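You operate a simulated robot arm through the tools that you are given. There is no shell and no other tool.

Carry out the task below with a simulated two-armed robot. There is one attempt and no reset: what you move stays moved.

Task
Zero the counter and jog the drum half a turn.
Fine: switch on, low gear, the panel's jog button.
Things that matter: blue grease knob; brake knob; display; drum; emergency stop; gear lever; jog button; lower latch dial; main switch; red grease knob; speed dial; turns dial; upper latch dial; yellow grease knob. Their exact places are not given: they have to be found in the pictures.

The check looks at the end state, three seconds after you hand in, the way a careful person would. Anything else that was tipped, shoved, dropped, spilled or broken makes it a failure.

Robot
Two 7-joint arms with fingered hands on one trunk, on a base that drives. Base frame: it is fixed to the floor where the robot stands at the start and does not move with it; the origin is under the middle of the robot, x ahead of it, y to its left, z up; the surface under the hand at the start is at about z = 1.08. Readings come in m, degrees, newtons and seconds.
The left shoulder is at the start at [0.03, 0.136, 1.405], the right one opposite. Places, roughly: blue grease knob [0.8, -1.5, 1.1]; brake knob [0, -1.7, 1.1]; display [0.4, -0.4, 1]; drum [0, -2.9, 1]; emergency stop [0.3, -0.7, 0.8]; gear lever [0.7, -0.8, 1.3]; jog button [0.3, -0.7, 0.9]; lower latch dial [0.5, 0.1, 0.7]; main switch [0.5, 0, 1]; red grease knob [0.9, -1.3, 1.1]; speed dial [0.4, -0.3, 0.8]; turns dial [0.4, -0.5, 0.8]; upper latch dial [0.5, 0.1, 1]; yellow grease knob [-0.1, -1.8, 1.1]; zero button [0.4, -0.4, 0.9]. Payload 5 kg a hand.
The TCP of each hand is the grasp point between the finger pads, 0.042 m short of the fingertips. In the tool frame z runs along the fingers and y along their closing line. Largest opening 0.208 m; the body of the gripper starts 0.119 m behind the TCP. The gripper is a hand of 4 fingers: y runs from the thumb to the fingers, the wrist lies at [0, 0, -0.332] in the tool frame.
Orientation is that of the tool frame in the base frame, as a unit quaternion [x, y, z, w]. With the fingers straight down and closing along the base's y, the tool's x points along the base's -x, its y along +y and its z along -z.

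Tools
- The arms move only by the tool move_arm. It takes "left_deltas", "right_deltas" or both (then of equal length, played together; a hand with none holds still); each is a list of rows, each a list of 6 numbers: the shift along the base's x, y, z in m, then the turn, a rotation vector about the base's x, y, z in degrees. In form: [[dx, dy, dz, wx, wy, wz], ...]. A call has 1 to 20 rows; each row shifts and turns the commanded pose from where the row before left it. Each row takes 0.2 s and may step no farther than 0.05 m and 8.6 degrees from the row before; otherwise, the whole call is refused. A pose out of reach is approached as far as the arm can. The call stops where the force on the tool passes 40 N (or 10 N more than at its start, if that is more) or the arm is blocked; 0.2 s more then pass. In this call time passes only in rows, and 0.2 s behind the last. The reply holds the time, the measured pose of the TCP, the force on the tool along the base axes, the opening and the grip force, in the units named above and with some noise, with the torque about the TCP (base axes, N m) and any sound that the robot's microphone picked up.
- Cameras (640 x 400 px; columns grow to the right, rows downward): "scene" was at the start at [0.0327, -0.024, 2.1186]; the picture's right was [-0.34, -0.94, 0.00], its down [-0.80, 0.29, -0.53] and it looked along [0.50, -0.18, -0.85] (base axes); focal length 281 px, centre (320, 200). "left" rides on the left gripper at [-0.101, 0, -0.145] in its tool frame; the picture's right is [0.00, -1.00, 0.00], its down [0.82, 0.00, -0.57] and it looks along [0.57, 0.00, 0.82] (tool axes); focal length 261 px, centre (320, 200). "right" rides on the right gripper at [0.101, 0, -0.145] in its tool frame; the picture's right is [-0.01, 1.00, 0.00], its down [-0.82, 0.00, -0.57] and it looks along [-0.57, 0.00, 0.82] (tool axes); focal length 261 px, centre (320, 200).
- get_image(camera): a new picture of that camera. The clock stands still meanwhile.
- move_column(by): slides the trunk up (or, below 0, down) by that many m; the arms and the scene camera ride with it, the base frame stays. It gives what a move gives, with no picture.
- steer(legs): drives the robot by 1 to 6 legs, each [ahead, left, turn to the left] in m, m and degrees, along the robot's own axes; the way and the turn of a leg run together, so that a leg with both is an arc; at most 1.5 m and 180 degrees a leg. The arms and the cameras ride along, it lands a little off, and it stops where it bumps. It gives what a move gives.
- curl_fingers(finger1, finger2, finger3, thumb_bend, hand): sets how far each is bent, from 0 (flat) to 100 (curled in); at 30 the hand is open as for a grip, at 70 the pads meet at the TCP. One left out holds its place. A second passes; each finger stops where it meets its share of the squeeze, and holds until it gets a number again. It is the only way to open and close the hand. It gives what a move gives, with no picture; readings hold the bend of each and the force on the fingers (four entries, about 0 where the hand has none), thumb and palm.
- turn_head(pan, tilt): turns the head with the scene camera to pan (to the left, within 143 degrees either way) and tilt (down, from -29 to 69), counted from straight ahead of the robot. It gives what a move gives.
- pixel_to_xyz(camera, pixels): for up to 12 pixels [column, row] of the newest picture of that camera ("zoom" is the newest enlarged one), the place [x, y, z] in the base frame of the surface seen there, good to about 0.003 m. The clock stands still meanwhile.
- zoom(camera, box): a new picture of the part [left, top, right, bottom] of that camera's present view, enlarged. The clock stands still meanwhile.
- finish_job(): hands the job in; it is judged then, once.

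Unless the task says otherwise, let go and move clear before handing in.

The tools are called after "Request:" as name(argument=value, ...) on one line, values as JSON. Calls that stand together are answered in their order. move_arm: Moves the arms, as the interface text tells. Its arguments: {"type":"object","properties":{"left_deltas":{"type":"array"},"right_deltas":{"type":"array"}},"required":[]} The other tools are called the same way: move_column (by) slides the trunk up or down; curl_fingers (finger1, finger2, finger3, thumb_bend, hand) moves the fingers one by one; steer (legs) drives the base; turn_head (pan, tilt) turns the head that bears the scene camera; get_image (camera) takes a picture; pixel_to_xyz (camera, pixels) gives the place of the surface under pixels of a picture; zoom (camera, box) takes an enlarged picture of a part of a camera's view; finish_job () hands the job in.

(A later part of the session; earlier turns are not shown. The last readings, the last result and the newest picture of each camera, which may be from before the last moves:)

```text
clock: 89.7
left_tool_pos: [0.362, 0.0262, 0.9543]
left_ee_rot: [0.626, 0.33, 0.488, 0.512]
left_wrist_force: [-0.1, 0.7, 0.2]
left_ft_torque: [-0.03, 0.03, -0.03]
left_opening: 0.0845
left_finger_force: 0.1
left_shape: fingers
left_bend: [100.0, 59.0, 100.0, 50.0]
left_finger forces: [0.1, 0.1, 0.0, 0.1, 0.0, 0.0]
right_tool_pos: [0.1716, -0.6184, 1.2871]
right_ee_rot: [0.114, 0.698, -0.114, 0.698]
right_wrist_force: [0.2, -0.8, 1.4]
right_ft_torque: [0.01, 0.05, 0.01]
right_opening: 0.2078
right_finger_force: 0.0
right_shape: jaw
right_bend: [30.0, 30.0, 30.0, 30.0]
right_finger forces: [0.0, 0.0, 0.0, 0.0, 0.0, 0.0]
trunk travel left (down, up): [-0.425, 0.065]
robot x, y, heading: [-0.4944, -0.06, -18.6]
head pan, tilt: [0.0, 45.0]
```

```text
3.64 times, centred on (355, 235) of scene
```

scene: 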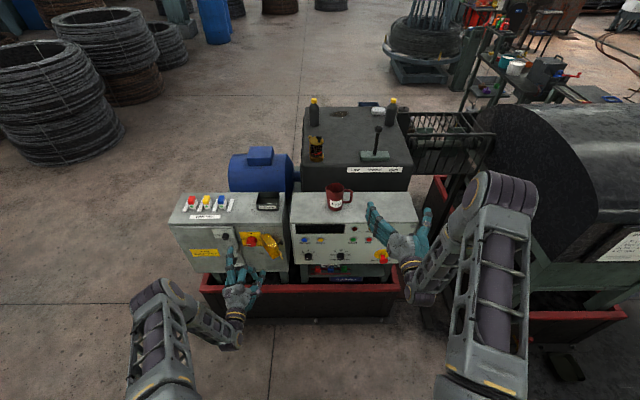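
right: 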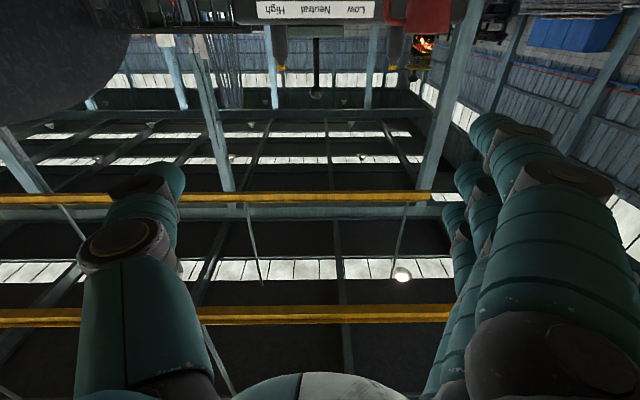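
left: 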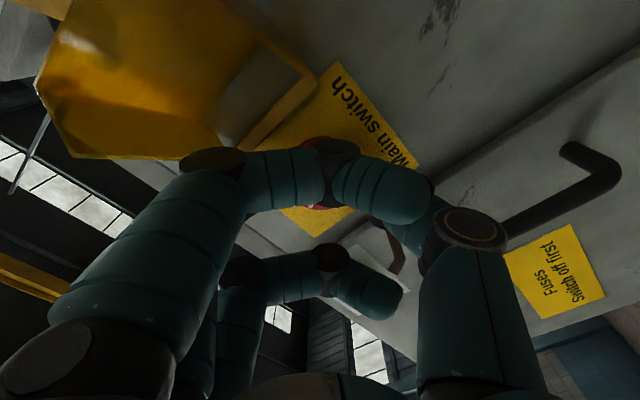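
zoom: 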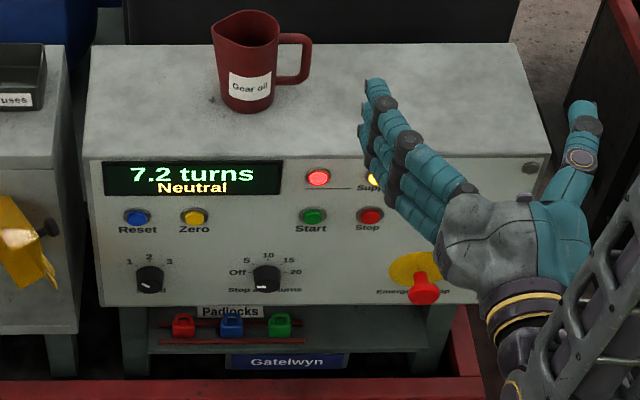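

The knob's mark now points up to On. Next is the gear lever, so I'll measure its knob, shaft and base, plus the surroundings on top, from the scene camera.

Request:
get_image(camera="scene")

Request:
zoom(camera="scene", box=[290, 90, 430, 190])

Request:
pixel_to_xyz(camera="scene", pixels=[[377, 130], [375, 145], [373, 152], [362, 157], [386, 157], [374, 168], [355, 169], [393, 169], [335, 195], [317, 148], [335, 180], [410, 200]])

```text
taken
```

scene: 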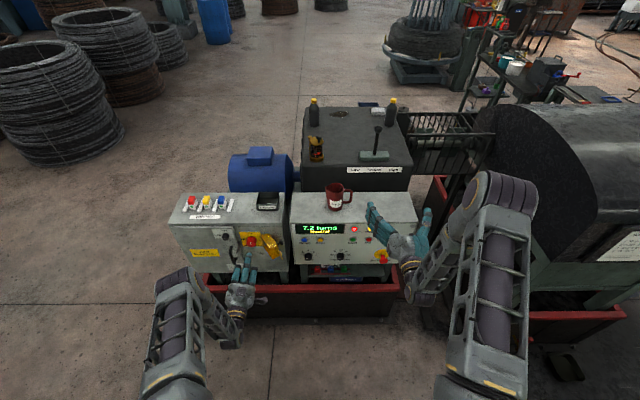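

```text
4.00 times, centred on (360, 140) of scene
```

zoom: 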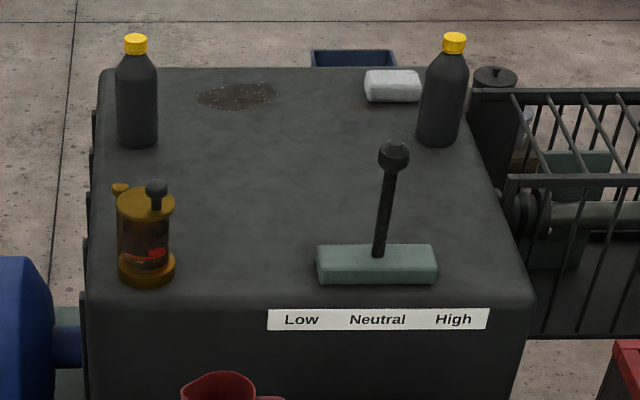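

```text
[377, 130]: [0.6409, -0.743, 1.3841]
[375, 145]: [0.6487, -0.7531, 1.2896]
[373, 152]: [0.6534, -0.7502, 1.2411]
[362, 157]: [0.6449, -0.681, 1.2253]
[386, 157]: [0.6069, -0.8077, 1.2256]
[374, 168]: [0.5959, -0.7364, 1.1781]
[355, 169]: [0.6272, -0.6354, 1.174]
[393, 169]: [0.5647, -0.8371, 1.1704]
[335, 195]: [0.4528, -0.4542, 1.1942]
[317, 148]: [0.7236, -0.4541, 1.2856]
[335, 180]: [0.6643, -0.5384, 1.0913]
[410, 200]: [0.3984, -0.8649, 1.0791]
```

The lever stands at about u=0.505, with its knob at (0.64,-0.743,1.38). I'll retract and raise the left hand, raise the right hand to lever height, then drive 0.17 m closer.

Request:
move_arm(left_deltas=[[-0.038, 0.0126, 0, 0, 0, 0], [-0.038, 0.0126, 0.02, 0, 0, 0], [-0.038, 0.0126, 0.03, 0, 0, 0], [-0.038, 0.0126, 0.03, 0, 0, 0], [-0.038, 0.0126, 0.03, 0, 0, 0], [-0.038, 0.0126, 0.03, 0, 0, 0]], right_deltas=[[0, 0, 0.0125, 0, 0, 0], [0, 0, 0.0125, 0, 0, 0], [0, 0, 0.0125, 0, 0, 0], [0, 0, 0.0125, 0, 0, 0], [0, 0, 0.0125, 0, 0, 0], [0, 0, 0.0125, 0, 0, 0]])

Request:
steer(legs=[[0.17, 0, 0]])

Request:
get_image(camera="scene")

```text
clock: 91.1
left_tool_pos: [0.1339, 0.1015, 1.0948]
left_ee_rot: [0.625, 0.329, 0.488, 0.513]
left_wrist_force: [-0.2, 1.0, 0.1]
left_ft_torque: [0.0, 0.0, -0.02]
left_opening: 0.0844
left_finger_force: 0.0
left_shape: fingers
left_bend: [100.0, 59.0, 100.0, 50.0]
left_finger forces: [0.1, 0.0, 0.1, 0.0, 0.0, 0.0]
right_tool_pos: [0.1699, -0.6167, 1.3658]
right_ee_rot: [0.112, 0.697, -0.114, 0.699]
right_wrist_force: [-0.8, 0.3, 0.6]
right_ft_torque: [0.04, 0.09, -0.13]
right_opening: 0.208
right_finger_force: 0.0
right_shape: jaw
right_bend: [30.0, 30.0, 30.0, 30.0]
right_finger forces: [0.0, 0.1, 0.0, 0.0, 0.0, 0.1]
trunk travel left (down, up): [-0.425, 0.065]
robot x, y, heading: [-0.4966, -0.0589, -18.5]
head pan, tilt: [0.0, 45.0]
```

```text
clock: 92.5
left_tool_pos: [0.2984, 0.0453, 1.0924]
left_ee_rot: [0.626, 0.329, 0.487, 0.512]
left_wrist_force: [1.0, 0.1, -0.3]
left_ft_torque: [0.02, -0.02, 0.0]
left_opening: 0.0844
left_finger_force: 0.0
left_shape: fingers
left_bend: [100.0, 59.0, 100.0, 50.0]
left_finger forces: [0.0, 0.0, 0.0, 0.0, 0.0, 0.0]
right_tool_pos: [0.3347, -0.6739, 1.3616]
right_ee_rot: [0.113, 0.698, -0.114, 0.697]
right_wrist_force: [0.4, 0.1, -0.5]
right_ft_torque: [-0.04, -0.03, -0.05]
right_opening: 0.2077
right_finger_force: 0.1
right_shape: jaw
right_bend: [30.0, 30.0, 30.0, 30.0]
right_finger forces: [0.0, 0.1, 0.0, 0.0, 0.0, 0.0]
trunk travel left (down, up): [-0.425, 0.065]
robot x, y, heading: [-0.3342, -0.1102, -18.5]
head pan, tilt: [0.0, 45.0]
```

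```text
taken
```

scene: 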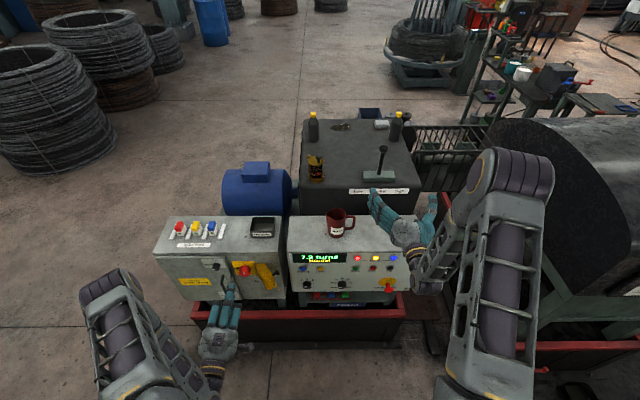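

All three supply lamps are lit and the right hand is at u=0.534, v=-0.53, z=1.36, level with the lever. I'll re-measure the lever from here.

Request:
pixel_to_xyz(camera="scene", pixels=[[383, 149], [381, 160], [379, 170], [383, 153], [365, 175], [393, 175], [375, 200], [405, 180]])

Request:
zoom(camera="scene", box=[330, 120, 450, 260])

```text
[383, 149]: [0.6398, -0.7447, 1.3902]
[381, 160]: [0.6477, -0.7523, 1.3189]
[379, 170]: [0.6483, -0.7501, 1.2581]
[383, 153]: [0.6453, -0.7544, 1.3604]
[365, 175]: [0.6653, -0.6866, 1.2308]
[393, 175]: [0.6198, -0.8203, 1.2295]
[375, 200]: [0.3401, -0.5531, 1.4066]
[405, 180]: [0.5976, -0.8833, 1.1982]
```

```text
2.86 times, centred on (390, 190) of scene
```

zoom: 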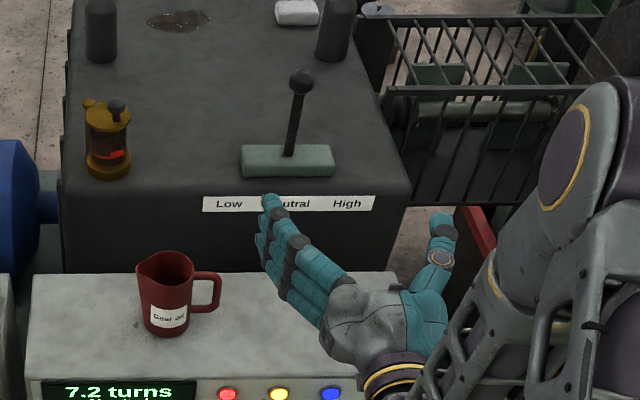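

The lever shaft is at u≈0.508, v≈-0.86. I'll extend the right hand forward at z≈1.36 so the lever comes between the fingers and the thumb.

Request:
move_arm(right_deltas=[[0.04333, -0.0123, -0.001, 0, 0, 0], [0.04333, -0.0123, -0.001, 0, 0, 0], [0.04333, -0.0123, -0.001, 0, 0, 0], [0.04333, -0.0123, -0.001, 0, 0, 0], [0.04333, -0.0123, -0.001, 0, 0, 0]])

Request:
zoom(camera="scene", box=[320, 110, 460, 230])

Request:
get_image(camera="right")

```text
clock: 93.8
left_tool_pos: [0.2987, 0.0454, 1.0923]
left_ee_rot: [0.626, 0.33, 0.487, 0.512]
left_wrist_force: [0.4, 0.5, 0.5]
left_ft_torque: [0.01, -0.07, -0.02]
left_opening: 0.0846
left_finger_force: 0.2
left_shape: fingers
left_bend: [100.0, 59.0, 100.0, 50.0]
left_finger forces: [0.0, 0.0, 0.0, 0.1, 0.0, 0.0]
right_tool_pos: [0.5515, -0.737, 1.3562]
right_ee_rot: [0.114, 0.699, -0.116, 0.696]
right_wrist_force: [0.2, -0.7, 0.5]
right_ft_torque: [-0.03, -0.08, 0.04]
right_opening: 0.2074
right_finger_force: 0.0
right_shape: jaw
right_bend: [30.0, 30.0, 30.0, 30.0]
right_finger forces: [0.1, 0.0, 0.0, 0.0, 0.0, 0.1]
trunk travel left (down, up): [-0.425, 0.065]
robot x, y, heading: [-0.335, -0.1112, -18.4]
head pan, tilt: [0.0, 45.0]
```

```text
3.33 times, centred on (390, 170) of scene
```

zoom: 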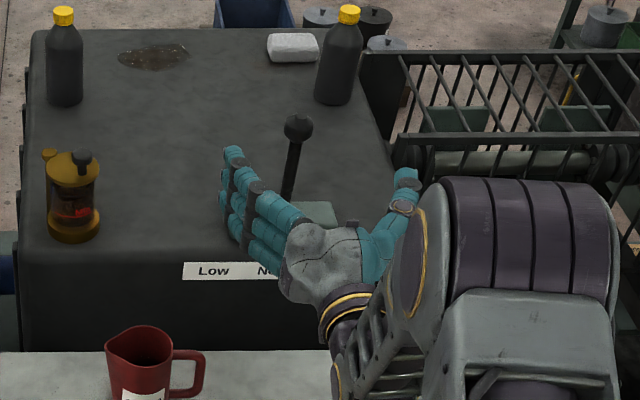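

```text
taken
```

right: 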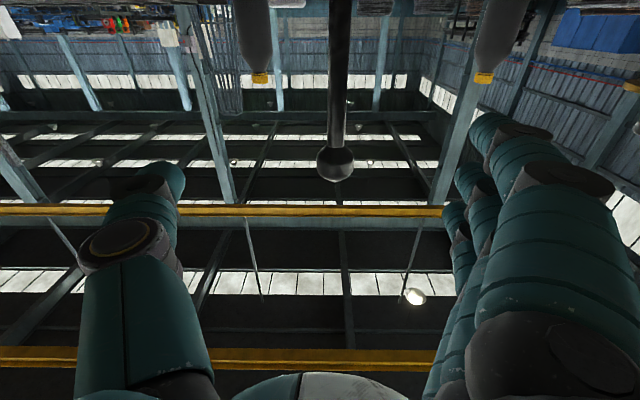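

The lever is centred between thumb and fingers in the right camera (column 335). I'll advance 8.5 cm and partially close around the lever.

Request:
move_arm(right_deltas=[[0.0269, -0.009, 0, 0, 0, 0], [0.0269, -0.009, 0, 0, 0, 0], [0.0269, -0.009, 0, 0, 0, 0]])

Request:
curl_fingers(hand="right", finger1=60, finger2=60, finger3=60, thumb_bend=60)

Request:
zoom(camera="scene", box=[320, 110, 460, 230])

Request:
get_image(camera="right")

```text
clock: 94.5
left_tool_pos: [0.2976, 0.0442, 1.0927]
left_ee_rot: [0.626, 0.33, 0.487, 0.512]
left_wrist_force: [0.6, 0.0, -0.4]
left_ft_torque: [0.0, -0.01, 0.02]
left_opening: 0.0845
left_finger_force: 0.0
left_shape: fingers
left_bend: [100.0, 59.0, 100.0, 50.0]
left_finger forces: [0.1, 0.0, 0.1, 0.1, 0.1, 0.1]
right_tool_pos: [0.631, -0.7633, 1.3574]
right_ee_rot: [0.114, 0.698, -0.115, 0.697]
right_wrist_force: [0.0, -0.5, -0.6]
right_ft_torque: [-0.04, -0.06, 0.0]
right_opening: 0.2074
right_finger_force: 0.0
right_shape: jaw
right_bend: [30.0, 30.0, 30.0, 30.0]
right_finger forces: [0.0, 0.0, 0.0, 0.1, 0.0, 0.0]
trunk travel left (down, up): [-0.425, 0.065]
robot x, y, heading: [-0.3351, -0.1156, -18.6]
head pan, tilt: [0.0, 45.0]
```

```text
clock: 95.5
left_tool_pos: [0.2978, 0.0446, 1.0931]
left_ee_rot: [0.626, 0.33, 0.488, 0.511]
left_wrist_force: [0.1, -0.4, 0.0]
left_ft_torque: [0.01, -0.01, -0.01]
left_opening: 0.0843
left_finger_force: 0.0
left_shape: fingers
left_bend: [100.0, 59.0, 100.0, 50.0]
left_finger forces: [0.0, 0.0, 0.0, 0.1, 0.0, 0.0]
right_tool_pos: [0.6305, -0.7607, 1.357]
right_ee_rot: [0.114, 0.698, -0.115, 0.698]
right_wrist_force: [0.8, 0.9, 1.1]
right_ft_torque: [0.01, 0.0, 0.0]
right_opening: 0.072
right_finger_force: 1.1
right_shape: fingers
right_bend: [60.0, 60.0, 59.0, 60.0]
right_finger forces: [0.0, 0.0, 1.3, 0.0, 0.0, 0.0]
trunk travel left (down, up): [-0.425, 0.065]
robot x, y, heading: [-0.333, -0.1123, -18.6]
head pan, tilt: [0.0, 45.0]
```

```text
3.33 times, centred on (390, 170) of scene
```

zoom: 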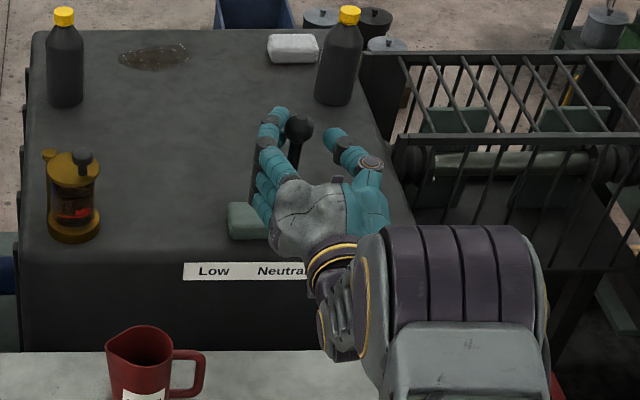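

```text
taken
```

right: 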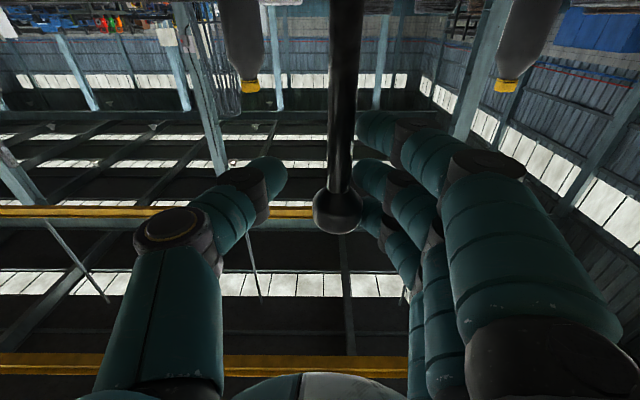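

The lever knob is held loosely between finger 3 and the thumb. I'll move the hand left toward Low so the thumb pushes the lever, watching the force.

Request:
move_arm(right_deltas=[[0.0047, 0.0142, 0, 0, 0, 0], [0.0047, 0.0142, 0, 0, 0, 0], [0.0047, 0.0142, 0, 0, 0, 0], [0.0047, 0.0142, 0, 0, 0, 0], [0.0047, 0.0142, 0, 0, 0, 0]])

Request:
zoom(camera="scene", box=[290, 110, 460, 290])

Request:
get_image(camera="right")

```text
clock: 96.8
left_tool_pos: [0.2993, 0.046, 1.0938]
left_ee_rot: [0.626, 0.33, 0.487, 0.513]
left_wrist_force: [0.4, -0.8, 0.8]
left_ft_torque: [0.0, -0.04, -0.01]
left_opening: 0.0846
left_finger_force: 0.0
left_shape: fingers
left_bend: [100.0, 59.0, 100.0, 50.0]
left_finger forces: [0.0, 0.1, 0.1, 0.0, 0.0, 0.0]
right_tool_pos: [0.654, -0.6908, 1.3574]
right_ee_rot: [0.114, 0.698, -0.116, 0.698]
right_wrist_force: [0.5, -0.1, -0.1]
right_ft_torque: [-0.02, 0.03, -0.02]
right_opening: 0.0726
right_finger_force: 0.5
right_shape: fingers
right_bend: [60.0, 60.0, 60.0, 60.0]
right_finger forces: [0.1, 0.0, 0.0, 0.0, 0.5, 0.0]
trunk travel left (down, up): [-0.425, 0.065]
robot x, y, heading: [-0.3314, -0.1139, -18.4]
head pan, tilt: [0.0, 45.0]
```

```text
2.22 times, centred on (375, 200) of scene
```

zoom: 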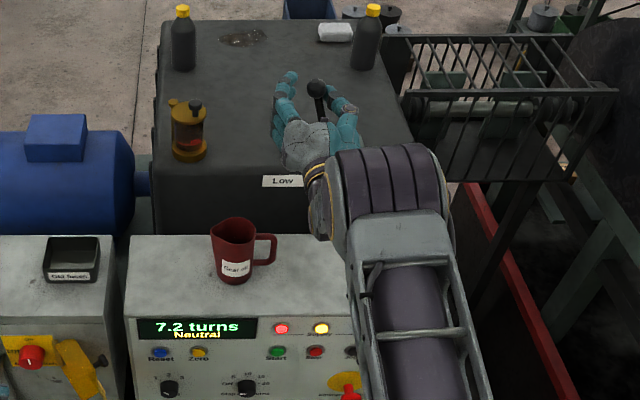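

```text
taken
```

right: 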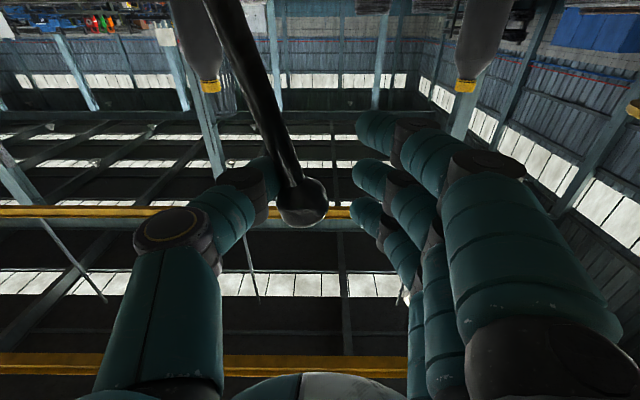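

The lever is tilting to the left with only light thumb force, and the display still says Neutral. I'll keep pushing left in small steps.

Request:
move_arm(right_deltas=[[0.0038, 0.0114, -0.001, 0, 0, 0], [0.0038, 0.0114, -0.001, 0, 0, 0], [0.0038, 0.0114, -0.001, 0, 0, 0]])

Request:
zoom(camera="scene", box=[290, 110, 460, 290])

Request:
get_image(camera="right")

```text
clock: 97.5
left_tool_pos: [0.2978, 0.0435, 1.0926]
left_ee_rot: [0.626, 0.33, 0.487, 0.511]
left_wrist_force: [0.8, -0.2, -0.1]
left_ft_torque: [0.0, 0.01, -0.02]
left_opening: 0.0845
left_finger_force: 0.1
left_shape: fingers
left_bend: [100.0, 59.0, 100.0, 50.0]
left_finger forces: [0.0, 0.0, 0.1, 0.1, 0.0, 0.1]
right_tool_pos: [0.6657, -0.6592, 1.3536]
right_ee_rot: [0.115, 0.698, -0.116, 0.698]
right_wrist_force: [-2.6, -4.5, 0.4]
right_ft_torque: [-0.06, -0.03, -0.15]
right_opening: 0.0749
right_finger_force: 1.8
right_shape: fingers
right_bend: [60.0, 60.0, 60.0, 59.0]
right_finger forces: [0.1, 0.0, 0.0, 0.0, 3.8, 0.1]
trunk travel left (down, up): [-0.425, 0.065]
robot x, y, heading: [-0.3308, -0.1172, -18.9]
head pan, tilt: [0.0, 45.0]
```

```text
2.22 times, centred on (375, 200) of scene
```

zoom: 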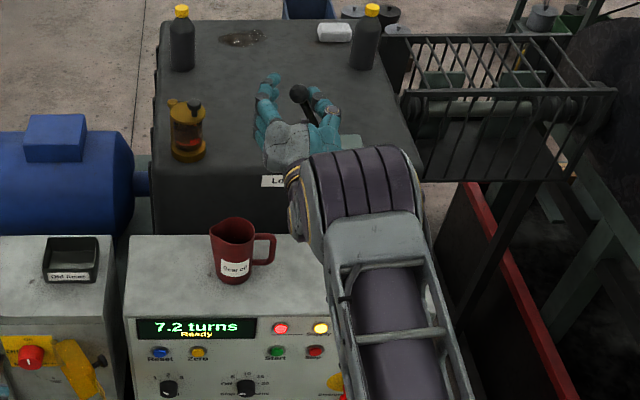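

```text
taken
```

right: 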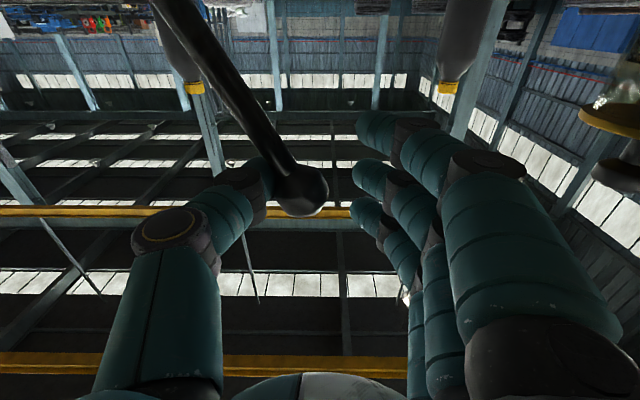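

The display now reads "7.2 turns / Ready", so low gear is engaged. I'll nudge a little further to make sure it is fully home.

Request:
move_arm(right_deltas=[[0.0025, 0.0076, -0.001, 0, 0, 0]])

Request:
zoom(camera="scene", box=[320, 110, 440, 230])

```text
clock: 98.0
left_tool_pos: [0.2963, 0.0444, 1.0927]
left_ee_rot: [0.627, 0.329, 0.486, 0.512]
left_wrist_force: [0.3, 0.6, -0.1]
left_ft_torque: [0.0, -0.02, 0.01]
left_opening: 0.0845
left_finger_force: 0.1
left_shape: fingers
left_bend: [100.0, 59.0, 100.0, 50.0]
left_finger forces: [0.0, 0.0, 0.0, 0.1, 0.1, 0.0]
right_tool_pos: [0.6666, -0.6525, 1.3545]
right_ee_rot: [0.115, 0.697, -0.116, 0.698]
right_wrist_force: [-5.7, -9.8, 1.5]
right_ft_torque: [-0.13, -0.07, -0.43]
right_opening: 0.0794
right_finger_force: 4.8
right_shape: fingers
right_bend: [60.0, 60.0, 60.0, 58.0]
right_finger forces: [0.0, 0.1, 0.0, 0.0, 9.2, 0.0]
trunk travel left (down, up): [-0.425, 0.065]
robot x, y, heading: [-0.3336, -0.1144, -18.6]
head pan, tilt: [0.0, 45.0]
```

```text
3.33 times, centred on (380, 170) of scene
```

zoom: 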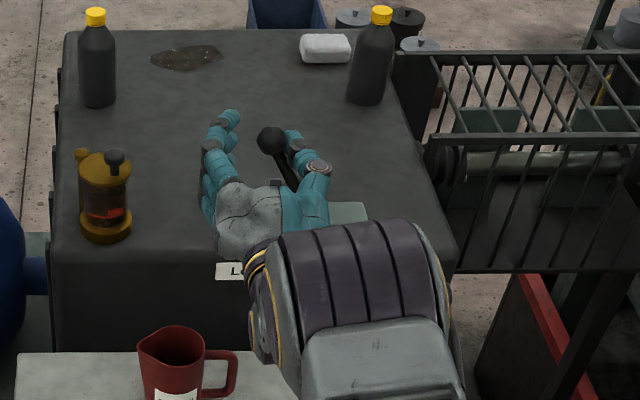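

Force rises against the stop (about 11 N), so Low is fully home. I'll open the hand and pull straight back clear of the lever.

Request:
curl_fingers(hand="right", finger1=40, finger2=40, finger3=40, thumb_bend=40)

Request:
move_arm(right_deltas=[[-0.038, 0.0126, 0, 0, 0, 0], [-0.038, 0.0126, 0, 0, 0, 0], [-0.038, 0.0126, 0, 0, 0, 0], [-0.036, -0.002, 0, 0, 0, 0]])

Request:
zoom(camera="scene", box=[290, 110, 460, 290])

```text
clock: 99.0
left_tool_pos: [0.2976, 0.045, 1.0925]
left_ee_rot: [0.626, 0.33, 0.487, 0.512]
left_wrist_force: [-0.1, -0.4, -0.4]
left_ft_torque: [0.01, 0.03, 0.07]
left_opening: 0.0844
left_finger_force: 0.1
left_shape: fingers
left_bend: [100.0, 59.0, 100.0, 50.0]
left_finger forces: [0.0, 0.0, 0.0, 0.1, 0.1, 0.0]
right_tool_pos: [0.6676, -0.6507, 1.3533]
right_ee_rot: [0.115, 0.698, -0.115, 0.698]
right_wrist_force: [-0.1, -1.2, -0.7]
right_ft_torque: [0.01, 0.02, 0.02]
right_opening: 0.172
right_finger_force: 0.1
right_shape: fingers
right_bend: [40.0, 40.0, 40.0, 40.0]
right_finger forces: [0.1, 0.1, 0.0, 0.1, 0.0, 0.0]
trunk travel left (down, up): [-0.425, 0.065]
robot x, y, heading: [-0.3331, -0.1117, -18.6]
head pan, tilt: [0.0, 45.0]
```

```text
clock: 100.0
left_tool_pos: [0.2973, 0.0457, 1.0952]
left_ee_rot: [0.626, 0.33, 0.488, 0.512]
left_wrist_force: [0.2, -0.1, -0.4]
left_ft_torque: [-0.02, 0.04, 0.04]
left_opening: 0.0845
left_finger_force: 0.0
left_shape: fingers
left_bend: [100.0, 59.0, 100.0, 50.0]
left_finger forces: [0.0, 0.1, 0.0, 0.0, 0.0, 0.1]
right_tool_pos: [0.5161, -0.6134, 1.3554]
right_ee_rot: [0.114, 0.697, -0.115, 0.699]
right_wrist_force: [-0.8, -0.3, 0.4]
right_ft_torque: [0.02, 0.03, 0.05]
right_opening: 0.1718
right_finger_force: 0.0
right_shape: fingers
right_bend: [40.0, 40.0, 40.0, 40.0]
right_finger forces: [0.1, 0.0, 0.0, 0.0, 0.0, 0.1]
trunk travel left (down, up): [-0.425, 0.065]
robot x, y, heading: [-0.3292, -0.1107, -18.6]
head pan, tilt: [0.0, 45.0]
```

```text
2.22 times, centred on (375, 200) of scene
```

zoom: 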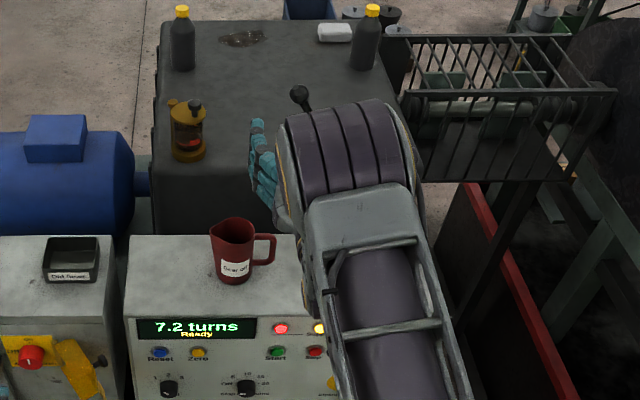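

The lever stays in Low and the display shows Ready. Now for Zero, using the left hand as a poker: I'll measure the buttons precisely and shape finger 2 and the thumb into a closed tip.

Request:
curl_fingers(hand="left", finger2=70, thumb_bend=70)

Request:
get_image(camera="scene")

Request:
zoom(camera="scene", box=[285, 240, 365, 300])

Request:
get_image(camera="left")

```text
clock: 101.0
left_tool_pos: [0.2988, 0.0447, 1.0917]
left_ee_rot: [0.626, 0.33, 0.487, 0.512]
left_wrist_force: [0.4, 0.9, -0.3]
left_ft_torque: [0.01, 0.01, 0.02]
left_opening: 0.0717
left_finger_force: 0.0
left_shape: fingers
left_bend: [100.0, 70.0, 100.0, 70.0]
left_finger forces: [0.0, 0.0, 0.1, 0.1, 0.1, 0.0]
right_tool_pos: [0.5169, -0.6146, 1.3541]
right_ee_rot: [0.114, 0.698, -0.115, 0.698]
right_wrist_force: [0.1, 0.5, 0.1]
right_ft_torque: [0.0, 0.02, -0.01]
right_opening: 0.172
right_finger_force: 0.0
right_shape: fingers
right_bend: [40.0, 40.0, 40.0, 40.0]
right_finger forces: [0.0, 0.0, 0.0, 0.0, 0.0, 0.0]
trunk travel left (down, up): [-0.425, 0.065]
robot x, y, heading: [-0.3333, -0.1106, -18.4]
head pan, tilt: [0.0, 45.0]
```

```text
taken
```

scene: 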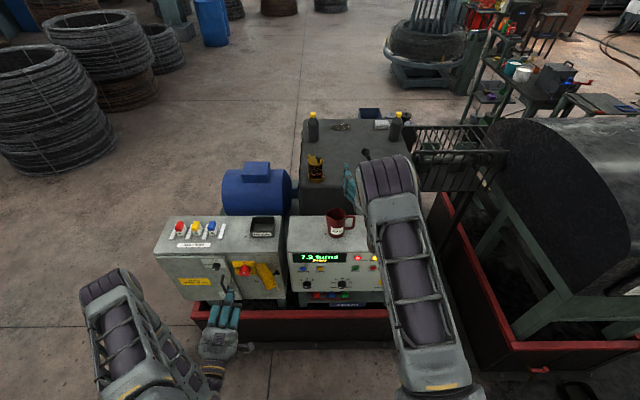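

```text
6.67 times, centred on (325, 270) of scene
```

zoom: 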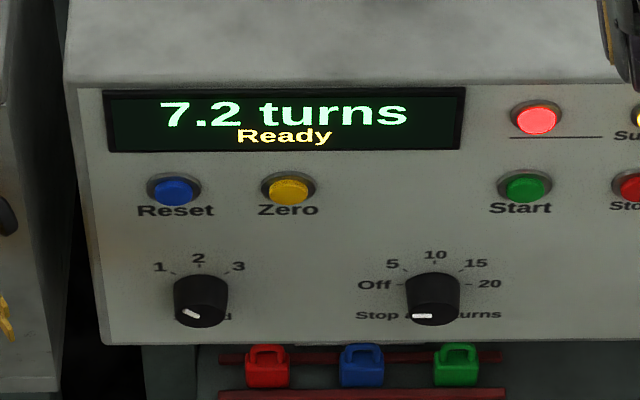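

```text
taken
```

left: 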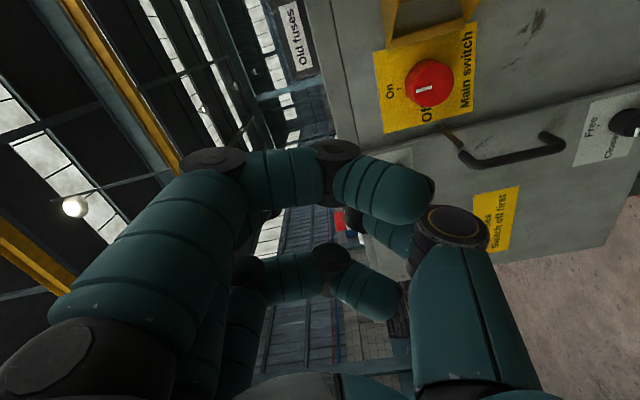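

Speed is at 1, Stop-after is Off, and the switch mark points at On in the left camera. I'll measure the Zero button, Reset, Start and the display edge on the zoom.

Request:
pixel_to_xyz(camera="zoom", pixels=[[290, 190], [290, 180], [290, 165], [175, 190], [525, 187], [535, 118], [630, 185], [290, 240], [290, 147], [200, 300], [432, 300]])

```text
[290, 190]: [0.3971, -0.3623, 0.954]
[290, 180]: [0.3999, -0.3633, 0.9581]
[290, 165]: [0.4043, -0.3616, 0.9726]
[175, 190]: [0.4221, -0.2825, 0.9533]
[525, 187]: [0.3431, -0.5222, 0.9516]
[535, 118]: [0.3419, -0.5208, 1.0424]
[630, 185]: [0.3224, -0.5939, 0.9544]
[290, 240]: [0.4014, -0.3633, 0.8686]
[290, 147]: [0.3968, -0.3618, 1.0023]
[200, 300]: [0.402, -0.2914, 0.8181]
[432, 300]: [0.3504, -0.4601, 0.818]
```

Zero is at u=0.2185, z≈0.953, its face near v=-0.491. I'll straighten the left hand's roll, move it right and down in front of the button, and stop about 3 cm short of contact.

Request:
move_arm(left_deltas=[[0, 0, 0, -7.5, 2.49, 0], [0, 0, 0, -7.5, 2.49, 0], [-0.014, -0.0421, -0.0175, 0, 0, 0], [-0.014, -0.0421, -0.0175, 0, 0, 0], [-0.014, -0.0421, -0.0175, 0, 0, 0], [-0.014, -0.0421, -0.0175, 0, 0, 0], [-0.014, -0.0421, -0.0175, 0, 0, 0], [-0.014, -0.0421, -0.0175, 0, 0, 0], [-0.014, -0.0421, -0.0175, 0, 0, 0], [-0.014, -0.0421, -0.0175, 0, 0, 0], [0.0356, -0.0118, 0, 0, 0, 0], [0.0356, -0.0118, 0, 0, 0, 0], [0.0356, -0.0118, 0, 0, 0, 0]])

Request:
get_image(camera="left")

Request:
zoom(camera="scene", box=[270, 230, 380, 320])

```text
clock: 103.8
left_tool_pos: [0.3006, -0.3227, 0.9594]
left_ee_rot: [0.574, 0.413, 0.412, 0.574]
left_wrist_force: [0.8, -0.4, 0.3]
left_ft_torque: [-0.03, -0.08, 0.02]
left_opening: 0.0718
left_finger_force: 0.0
left_shape: fingers
left_bend: [100.0, 70.0, 100.0, 70.0]
left_finger forces: [0.0, 0.0, 0.1, 0.0, 0.0, 0.1]
left hand out of reach, approached as far as the arm can: row 10
right_tool_pos: [0.5192, -0.6144, 1.3533]
right_ee_rot: [0.113, 0.698, -0.114, 0.698]
right_wrist_force: [0.9, 0.6, 0.1]
right_ft_torque: [-0.04, -0.04, -0.01]
right_opening: 0.1721
right_finger_force: 0.0
right_shape: fingers
right_bend: [40.0, 40.0, 40.0, 40.0]
right_finger forces: [0.0, 0.1, 0.1, 0.0, 0.0, 0.0]
trunk travel left (down, up): [-0.425, 0.065]
robot x, y, heading: [-0.3339, -0.1122, -18.6]
head pan, tilt: [0.0, 45.0]
```

```text
taken
```

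left: 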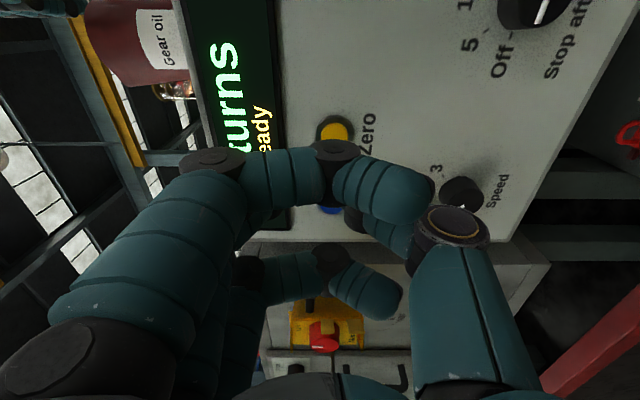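

```text
4.44 times, centred on (325, 275) of scene
```

zoom: 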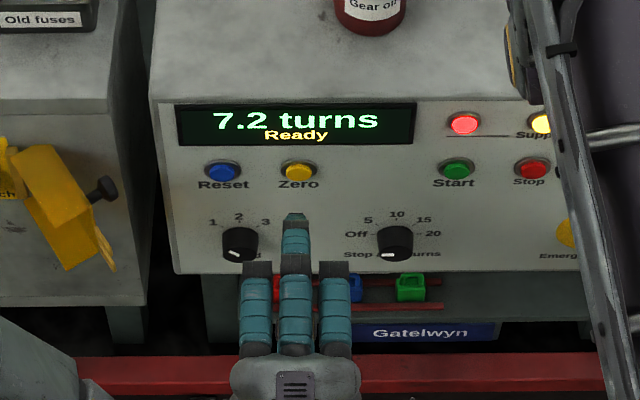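

The tip is in front of Zero, but about 1 cm left and slightly high, and the commanded pose was clipped a little on the way. I'll zoom the left camera to fix the aim.

Request:
zoom(camera="left", box=[280, 80, 400, 160])

Request:
pixel_to_xyz(camera="left", pixels=[[335, 132], [325, 132], [346, 132], [335, 124], [320, 120], [352, 122]])

```text
5.00 times, centred on (340, 120) of left
```

zoom: 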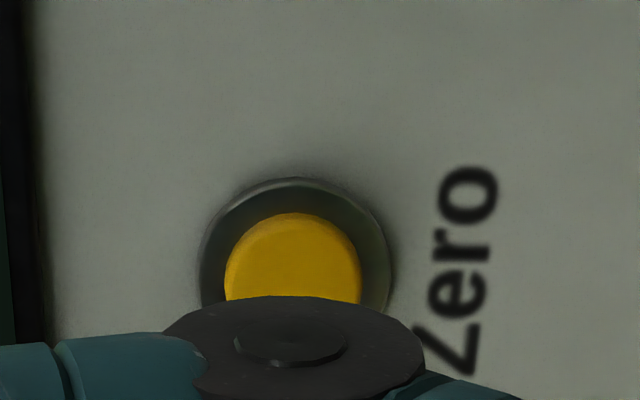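

```text
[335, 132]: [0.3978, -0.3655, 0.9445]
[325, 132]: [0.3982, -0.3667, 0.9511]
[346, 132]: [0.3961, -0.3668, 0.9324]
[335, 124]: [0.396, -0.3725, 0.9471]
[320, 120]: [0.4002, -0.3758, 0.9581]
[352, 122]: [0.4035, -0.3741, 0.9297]
```

The button's true centre is at about u=0.2185, z≈0.947. I'll correct the aim and move forward, finishing with small steps to press it.

Request:
move_arm(left_deltas=[[-0.0022, -0.0066, -0.0115, 0, 0, 0], [0.0237, -0.0079, 0, 0, 0, 0], [0.0237, -0.0079, 0, 0, 0, 0]])

Request:
zoom(camera="scene", box=[285, 240, 365, 300])

Request:
zoom(camera="left", box=[240, 80, 400, 180])

```text
clock: 104.5
left_tool_pos: [0.3444, -0.3454, 0.9489]
left_ee_rot: [0.575, 0.412, 0.414, 0.574]
left_wrist_force: [-0.6, 0.4, -0.4]
left_ft_torque: [-0.01, -0.04, 0.05]
left_opening: 0.0719
left_finger_force: 0.0
left_shape: fingers
left_bend: [100.0, 70.0, 100.0, 70.0]
left_finger forces: [0.0, 0.0, 0.0, 0.0, 0.0, 0.0]
right_tool_pos: [0.5177, -0.6149, 1.3539]
right_ee_rot: [0.114, 0.698, -0.114, 0.698]
right_wrist_force: [0.1, -0.1, -0.7]
right_ft_torque: [-0.01, 0.02, 0.05]
right_opening: 0.1722
right_finger_force: 0.0
right_shape: fingers
right_bend: [40.0, 40.0, 40.0, 40.0]
right_finger forces: [0.0, 0.0, 0.1, 0.0, 0.0, 0.1]
trunk travel left (down, up): [-0.425, 0.065]
robot x, y, heading: [-0.3316, -0.1129, -18.7]
head pan, tilt: [0.0, 45.0]
```

```text
6.67 times, centred on (325, 270) of scene
```

zoom: 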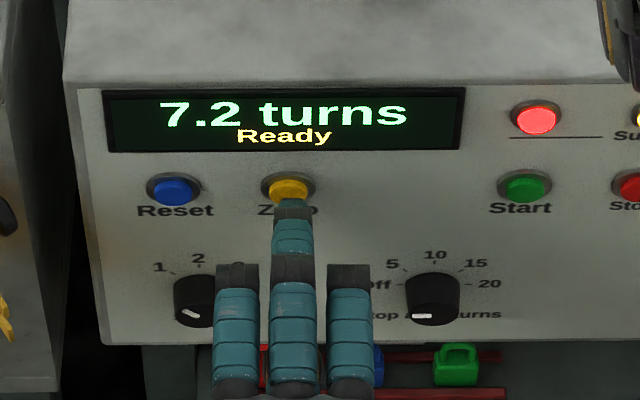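

```text
4.00 times, centred on (320, 130) of left
```

zoom: 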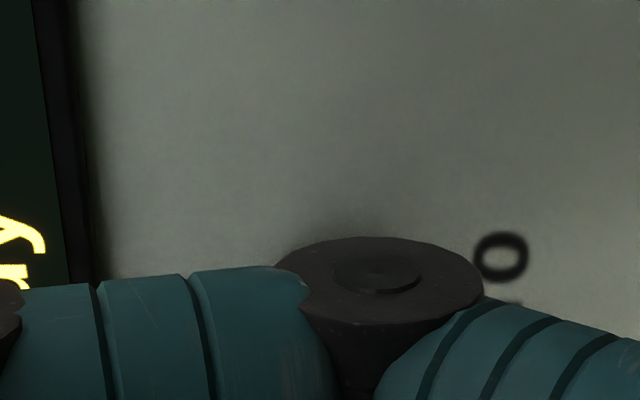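

The fingertip is right in front of the yellow button, about 1 cm from contact. I'll press in small steps.

Request:
move_arm(left_deltas=[[0.0057, -0.0019, 0, 0, 0, 0], [0.0057, -0.0019, 0, 0, 0, 0], [0.0038, -0.0013, 0, 0, 0, 0]])

Request:
zoom(camera="scene", box=[285, 240, 365, 300])

```text
clock: 105.3
left_tool_pos: [0.3592, -0.3491, 0.9484]
left_ee_rot: [0.574, 0.413, 0.411, 0.575]
left_wrist_force: [-0.4, 1.1, 0.0]
left_ft_torque: [0.03, -0.02, -0.01]
left_opening: 0.0716
left_finger_force: 0.3
left_shape: fingers
left_bend: [100.0, 70.0, 100.0, 70.0]
left_finger forces: [0.1, 0.0, 0.0, 0.1, 1.2, 0.0]
right_tool_pos: [0.5185, -0.6132, 1.354]
right_ee_rot: [0.114, 0.698, -0.115, 0.698]
right_wrist_force: [-0.1, 0.1, 0.0]
right_ft_torque: [0.02, 0.02, 0.03]
right_opening: 0.1718
right_finger_force: 0.1
right_shape: fingers
right_bend: [40.0, 40.0, 40.0, 40.0]
right_finger forces: [0.0, 0.1, 0.0, 0.0, 0.0, 0.1]
trunk travel left (down, up): [-0.425, 0.065]
robot x, y, heading: [-0.3317, -0.1113, -18.6]
head pan, tilt: [0.0, 45.0]
```

```text
6.67 times, centred on (325, 270) of scene
```

zoom: 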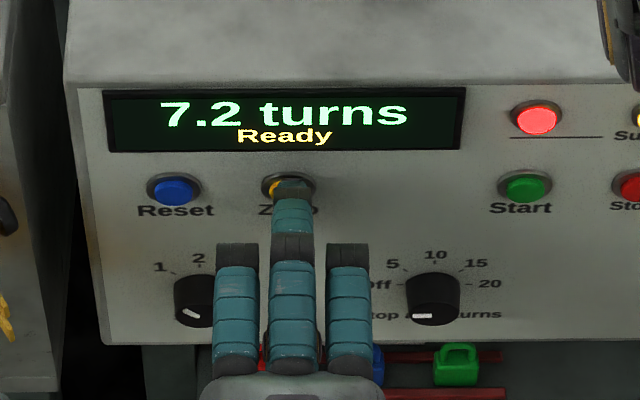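

Contact is just beginning (1.2 N on the thumb), and the display still reads 7.2. I'll press further.

Request:
move_arm(left_deltas=[[0.0038, -0.0013, 0, 0, 0, 0], [0.0028, -0.001, 0, 0, 0, 0]])

Request:
zoom(camera="scene", box=[285, 240, 365, 300])

```text
clock: 106.0
left_tool_pos: [0.3638, -0.3512, 0.9481]
left_ee_rot: [0.575, 0.413, 0.411, 0.575]
left_wrist_force: [-13.6, 5.7, -1.6]
left_ft_torque: [0.1, 0.21, 0.03]
left_opening: 0.0712
left_finger_force: 7.5
left_shape: fingers
left_bend: [100.0, 70.0, 100.0, 70.0]
left_finger forces: [0.1, 3.1, 0.0, 0.0, 11.0, 0.0]
right_tool_pos: [0.5169, -0.6148, 1.3541]
right_ee_rot: [0.114, 0.697, -0.116, 0.698]
right_wrist_force: [-0.2, -0.1, -0.1]
right_ft_torque: [0.01, -0.01, -0.03]
right_opening: 0.1722
right_finger_force: 0.1
right_shape: fingers
right_bend: [40.0, 40.0, 40.0, 40.0]
right_finger forces: [0.0, 0.0, 0.0, 0.0, 0.0, 0.1]
trunk travel left (down, up): [-0.425, 0.065]
robot x, y, heading: [-0.3289, -0.1142, -18.7]
head pan, tilt: [0.0, 45.0]
heard: click
```

```text
6.67 times, centred on (325, 270) of scene
```

zoom: 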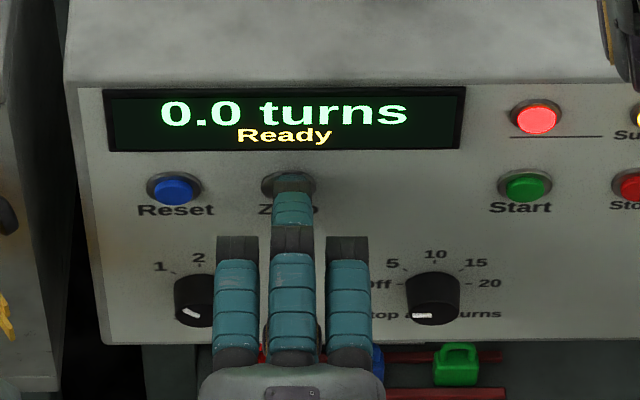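

Click — the display now reads "0.0 turns / Ready". I'll back the left hand straight off the button and pull the right hand back from over the gearbox.

Request:
move_arm(left_deltas=[[-0.0285, 0.0095, 0, 0, 0, 0], [-0.0285, 0.0095, 0, 0, 0, 0], [-0.0285, 0.0095, 0, 0, 0, 0], [0.0095, 0.0285, 0, 0, 0, 0], [0.0126, 0.038, 0, 0, 0, 0], [0.0126, 0.038, 0, 0, 0, 0], [0.0126, 0.038, 0, 0, 0, 0]], right_deltas=[[-0.044, 0.01465, 0, 0, 0, 0], [-0.044, 0.01465, 0, 0, 0, 0], [-0.044, 0.01465, 0, 0, 0, 0], [-0.044, 0.01465, 0, 0, 0, 0], [-0.044, 0.01465, 0, 0, 0, 0], [-0.044, 0.01465, 0, 0, 0, 0], [-0.044, 0.01465, 0, 0, 0, 0]])

Request:
get_image(camera="scene")

```text
clock: 107.5
left_tool_pos: [0.3281, -0.179, 0.949]
left_ee_rot: [0.575, 0.413, 0.411, 0.575]
left_wrist_force: [-1.3, -0.5, -0.3]
left_ft_torque: [-0.01, -0.02, -0.03]
left_opening: 0.0714
left_finger_force: 0.1
left_shape: fingers
left_bend: [100.0, 70.0, 100.0, 70.0]
left_finger forces: [0.0, 0.1, 0.1, 0.1, 0.0, 0.0]
right_tool_pos: [0.2091, -0.5085, 1.3548]
right_ee_rot: [0.115, 0.697, -0.115, 0.698]
right_wrist_force: [0.0, 0.7, 0.5]
right_ft_torque: [0.04, 0.04, -0.08]
right_opening: 0.1721
right_finger_force: 0.0
right_shape: fingers
right_bend: [40.0, 40.0, 40.0, 40.0]
right_finger forces: [0.0, 0.0, 0.0, 0.1, 0.0, 0.0]
trunk travel left (down, up): [-0.425, 0.065]
robot x, y, heading: [-0.3315, -0.1128, -18.5]
head pan, tilt: [0.0, 45.0]
```

```text
taken
```

scene: 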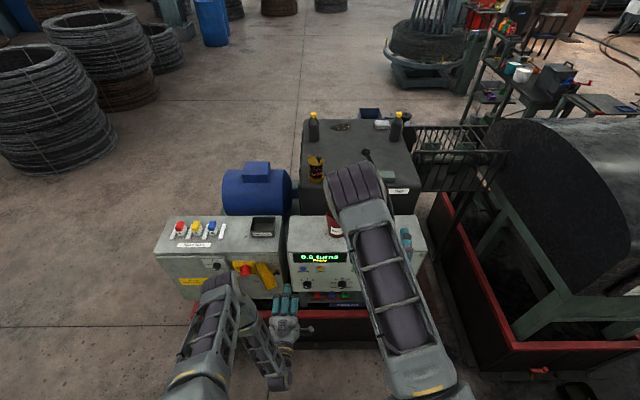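

The left hand is near the flap's outer prongs, so I'll pull it straight back. The right hand shifts right to the Jog column and starts down in front of the panel.

Request:
move_arm(left_deltas=[[-0.0237, 0.0079, 0, 0, 0, 0], [-0.0237, 0.0079, 0.01, 0, 0, 0], [0, 0, 0.02, 0, 0, 0], [0, 0, 0.02, 0, 0, 0], [0, 0, 0.02, 0, 0, 0], [0, 0, 0.02, 0, 0, 0], [0, 0, 0.02, 0, 0, 0]], right_deltas=[[-0.0137, -0.0411, 0, 0, 0, 0], [-0.0137, -0.0411, 0, 0, 0, 0], [-0.0137, -0.0411, 0, 0, 0, 0], [0, 0, -0.048, 0, 0, 0], [0, 0, -0.048, 0, 0, 0], [0, 0, -0.048, 0, 0, 0], [0, 0, -0.048, 0, 0, 0]])

Request:
curl_fingers(hand="right", finger1=100, finger2=70, finger3=100, thumb_bend=70)

Request:
get_image(camera="scene")

Request:
zoom(camera="scene", box=[340, 230, 440, 320])

```text
clock: 109.2
left_tool_pos: [0.2804, -0.164, 1.0603]
left_ee_rot: [0.574, 0.412, 0.412, 0.575]
left_wrist_force: [-0.8, 0.6, -0.7]
left_ft_torque: [0.03, 0.03, 0.04]
left_opening: 0.0715
left_finger_force: 0.0
left_shape: fingers
left_bend: [100.0, 70.0, 100.0, 70.0]
left_finger forces: [0.0, 0.0, 0.0, 0.0, 0.0, 0.1]
right_tool_pos: [0.1697, -0.6327, 1.1607]
right_ee_rot: [0.113, 0.698, -0.115, 0.698]
right_wrist_force: [0.5, 0.9, -1.0]
right_ft_torque: [0.01, 0.03, 0.01]
right_opening: 0.1727
right_finger_force: 0.1
right_shape: fingers
right_bend: [40.0, 40.0, 40.0, 40.0]
right_finger forces: [0.1, 0.1, 0.0, 0.0, 0.0, 0.0]
trunk travel left (down, up): [-0.425, 0.065]
robot x, y, heading: [-0.3272, -0.1136, -18.7]
head pan, tilt: [0.0, 45.0]
```

```text
clock: 110.2
left_tool_pos: [0.2807, -0.165, 1.0599]
left_ee_rot: [0.574, 0.412, 0.413, 0.574]
left_wrist_force: [0.3, 0.7, 0.5]
left_ft_torque: [-0.04, -0.01, 0.01]
left_opening: 0.0715
left_finger_force: 0.0
left_shape: fingers
left_bend: [100.0, 70.0, 100.0, 70.0]
left_finger forces: [0.1, 0.0, 0.1, 0.0, 0.0, 0.1]
right_tool_pos: [0.1699, -0.632, 1.1611]
right_ee_rot: [0.114, 0.698, -0.115, 0.698]
right_wrist_force: [0.1, -1.1, 0.3]
right_ft_torque: [0.0, -0.02, 0.01]
right_opening: 0.0713
right_finger_force: 0.1
right_shape: fingers
right_bend: [100.0, 70.0, 100.0, 70.0]
right_finger forces: [0.0, 0.0, 0.0, 0.0, 0.0, 0.0]
trunk travel left (down, up): [-0.425, 0.065]
robot x, y, heading: [-0.3337, -0.1139, -18.4]
head pan, tilt: [0.0, 45.0]
```

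```text
taken
```

scene: 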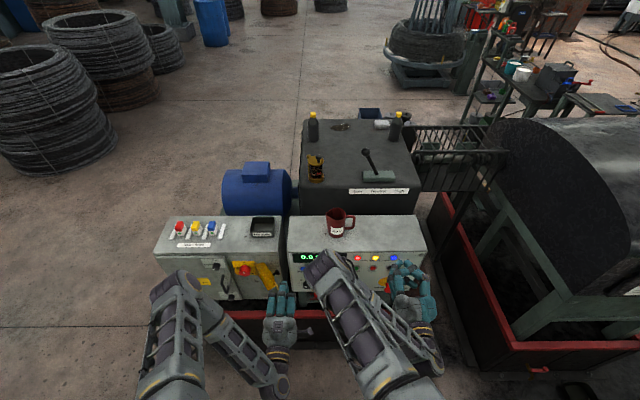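

```text
4.44 times, centred on (390, 275) of scene
```

zoom: 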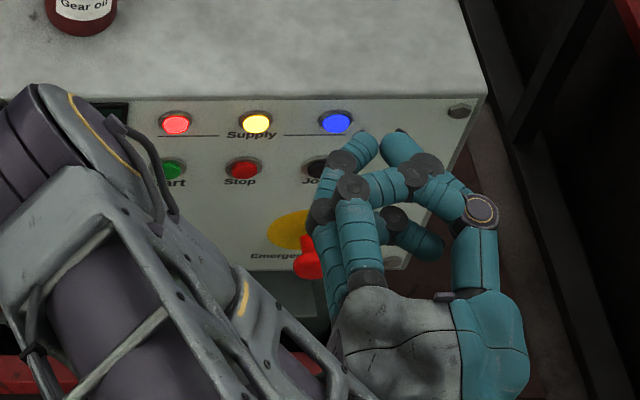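

The right forearm now blocks the display from this stance. I'll back up slightly and shift the robot 0.3 m right so the right arm works to the right of the display.

Request:
steer(legs=[[-0.12, 0, 0], [0, -0.3, 0]])

Request:
get_image(camera="scene")

```text
clock: 113.0
left_tool_pos: [0.0733, -0.4108, 1.0606]
left_ee_rot: [0.575, 0.412, 0.412, 0.575]
left_wrist_force: [-0.9, -0.9, 0.6]
left_ft_torque: [0.01, 0.01, 0.03]
left_opening: 0.0716
left_finger_force: 0.1
left_shape: fingers
left_bend: [100.0, 70.0, 100.0, 70.0]
left_finger forces: [0.0, 0.0, 0.0, 0.0, 0.0, 0.1]
right_tool_pos: [-0.041, -0.8792, 1.1604]
right_ee_rot: [0.116, 0.698, -0.116, 0.698]
right_wrist_force: [-0.4, -0.2, -0.1]
right_ft_torque: [0.0, 0.01, 0.1]
right_opening: 0.0715
right_finger_force: 0.0
right_shape: fingers
right_bend: [100.0, 70.0, 100.0, 70.0]
right_finger forces: [0.0, 0.0, 0.1, 0.0, 0.1, 0.0]
trunk travel left (down, up): [-0.425, 0.065]
robot x, y, heading: [-0.5391, -0.3575, -18.9]
head pan, tilt: [0.0, 45.0]
```

```text
taken
```

scene: 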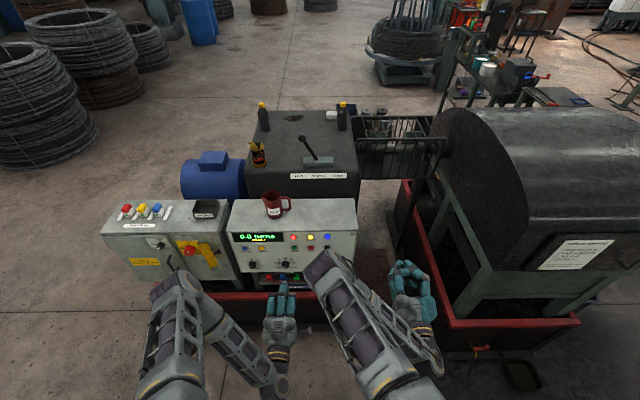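

Now the display ("0.0 turns") and the button row are in view. I'll zoom to measure the Jog button from here.

Request:
zoom(camera="scene", box=[225, 195, 365, 295])

Request:
pixel_to_xyz(camera="zoom", pixels=[[460, 210], [460, 215], [460, 203], [390, 212], [460, 230], [455, 260], [480, 165]])

```text
4.00 times, centred on (295, 245) of scene
```

zoom: 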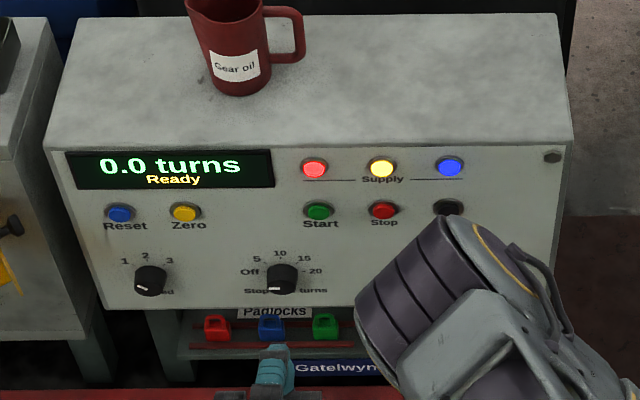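

```text
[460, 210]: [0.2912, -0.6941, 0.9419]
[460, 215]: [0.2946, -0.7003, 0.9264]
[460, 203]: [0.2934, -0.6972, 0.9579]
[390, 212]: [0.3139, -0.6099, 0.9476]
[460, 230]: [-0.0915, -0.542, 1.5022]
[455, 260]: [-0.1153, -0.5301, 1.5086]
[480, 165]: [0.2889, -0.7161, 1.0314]
```

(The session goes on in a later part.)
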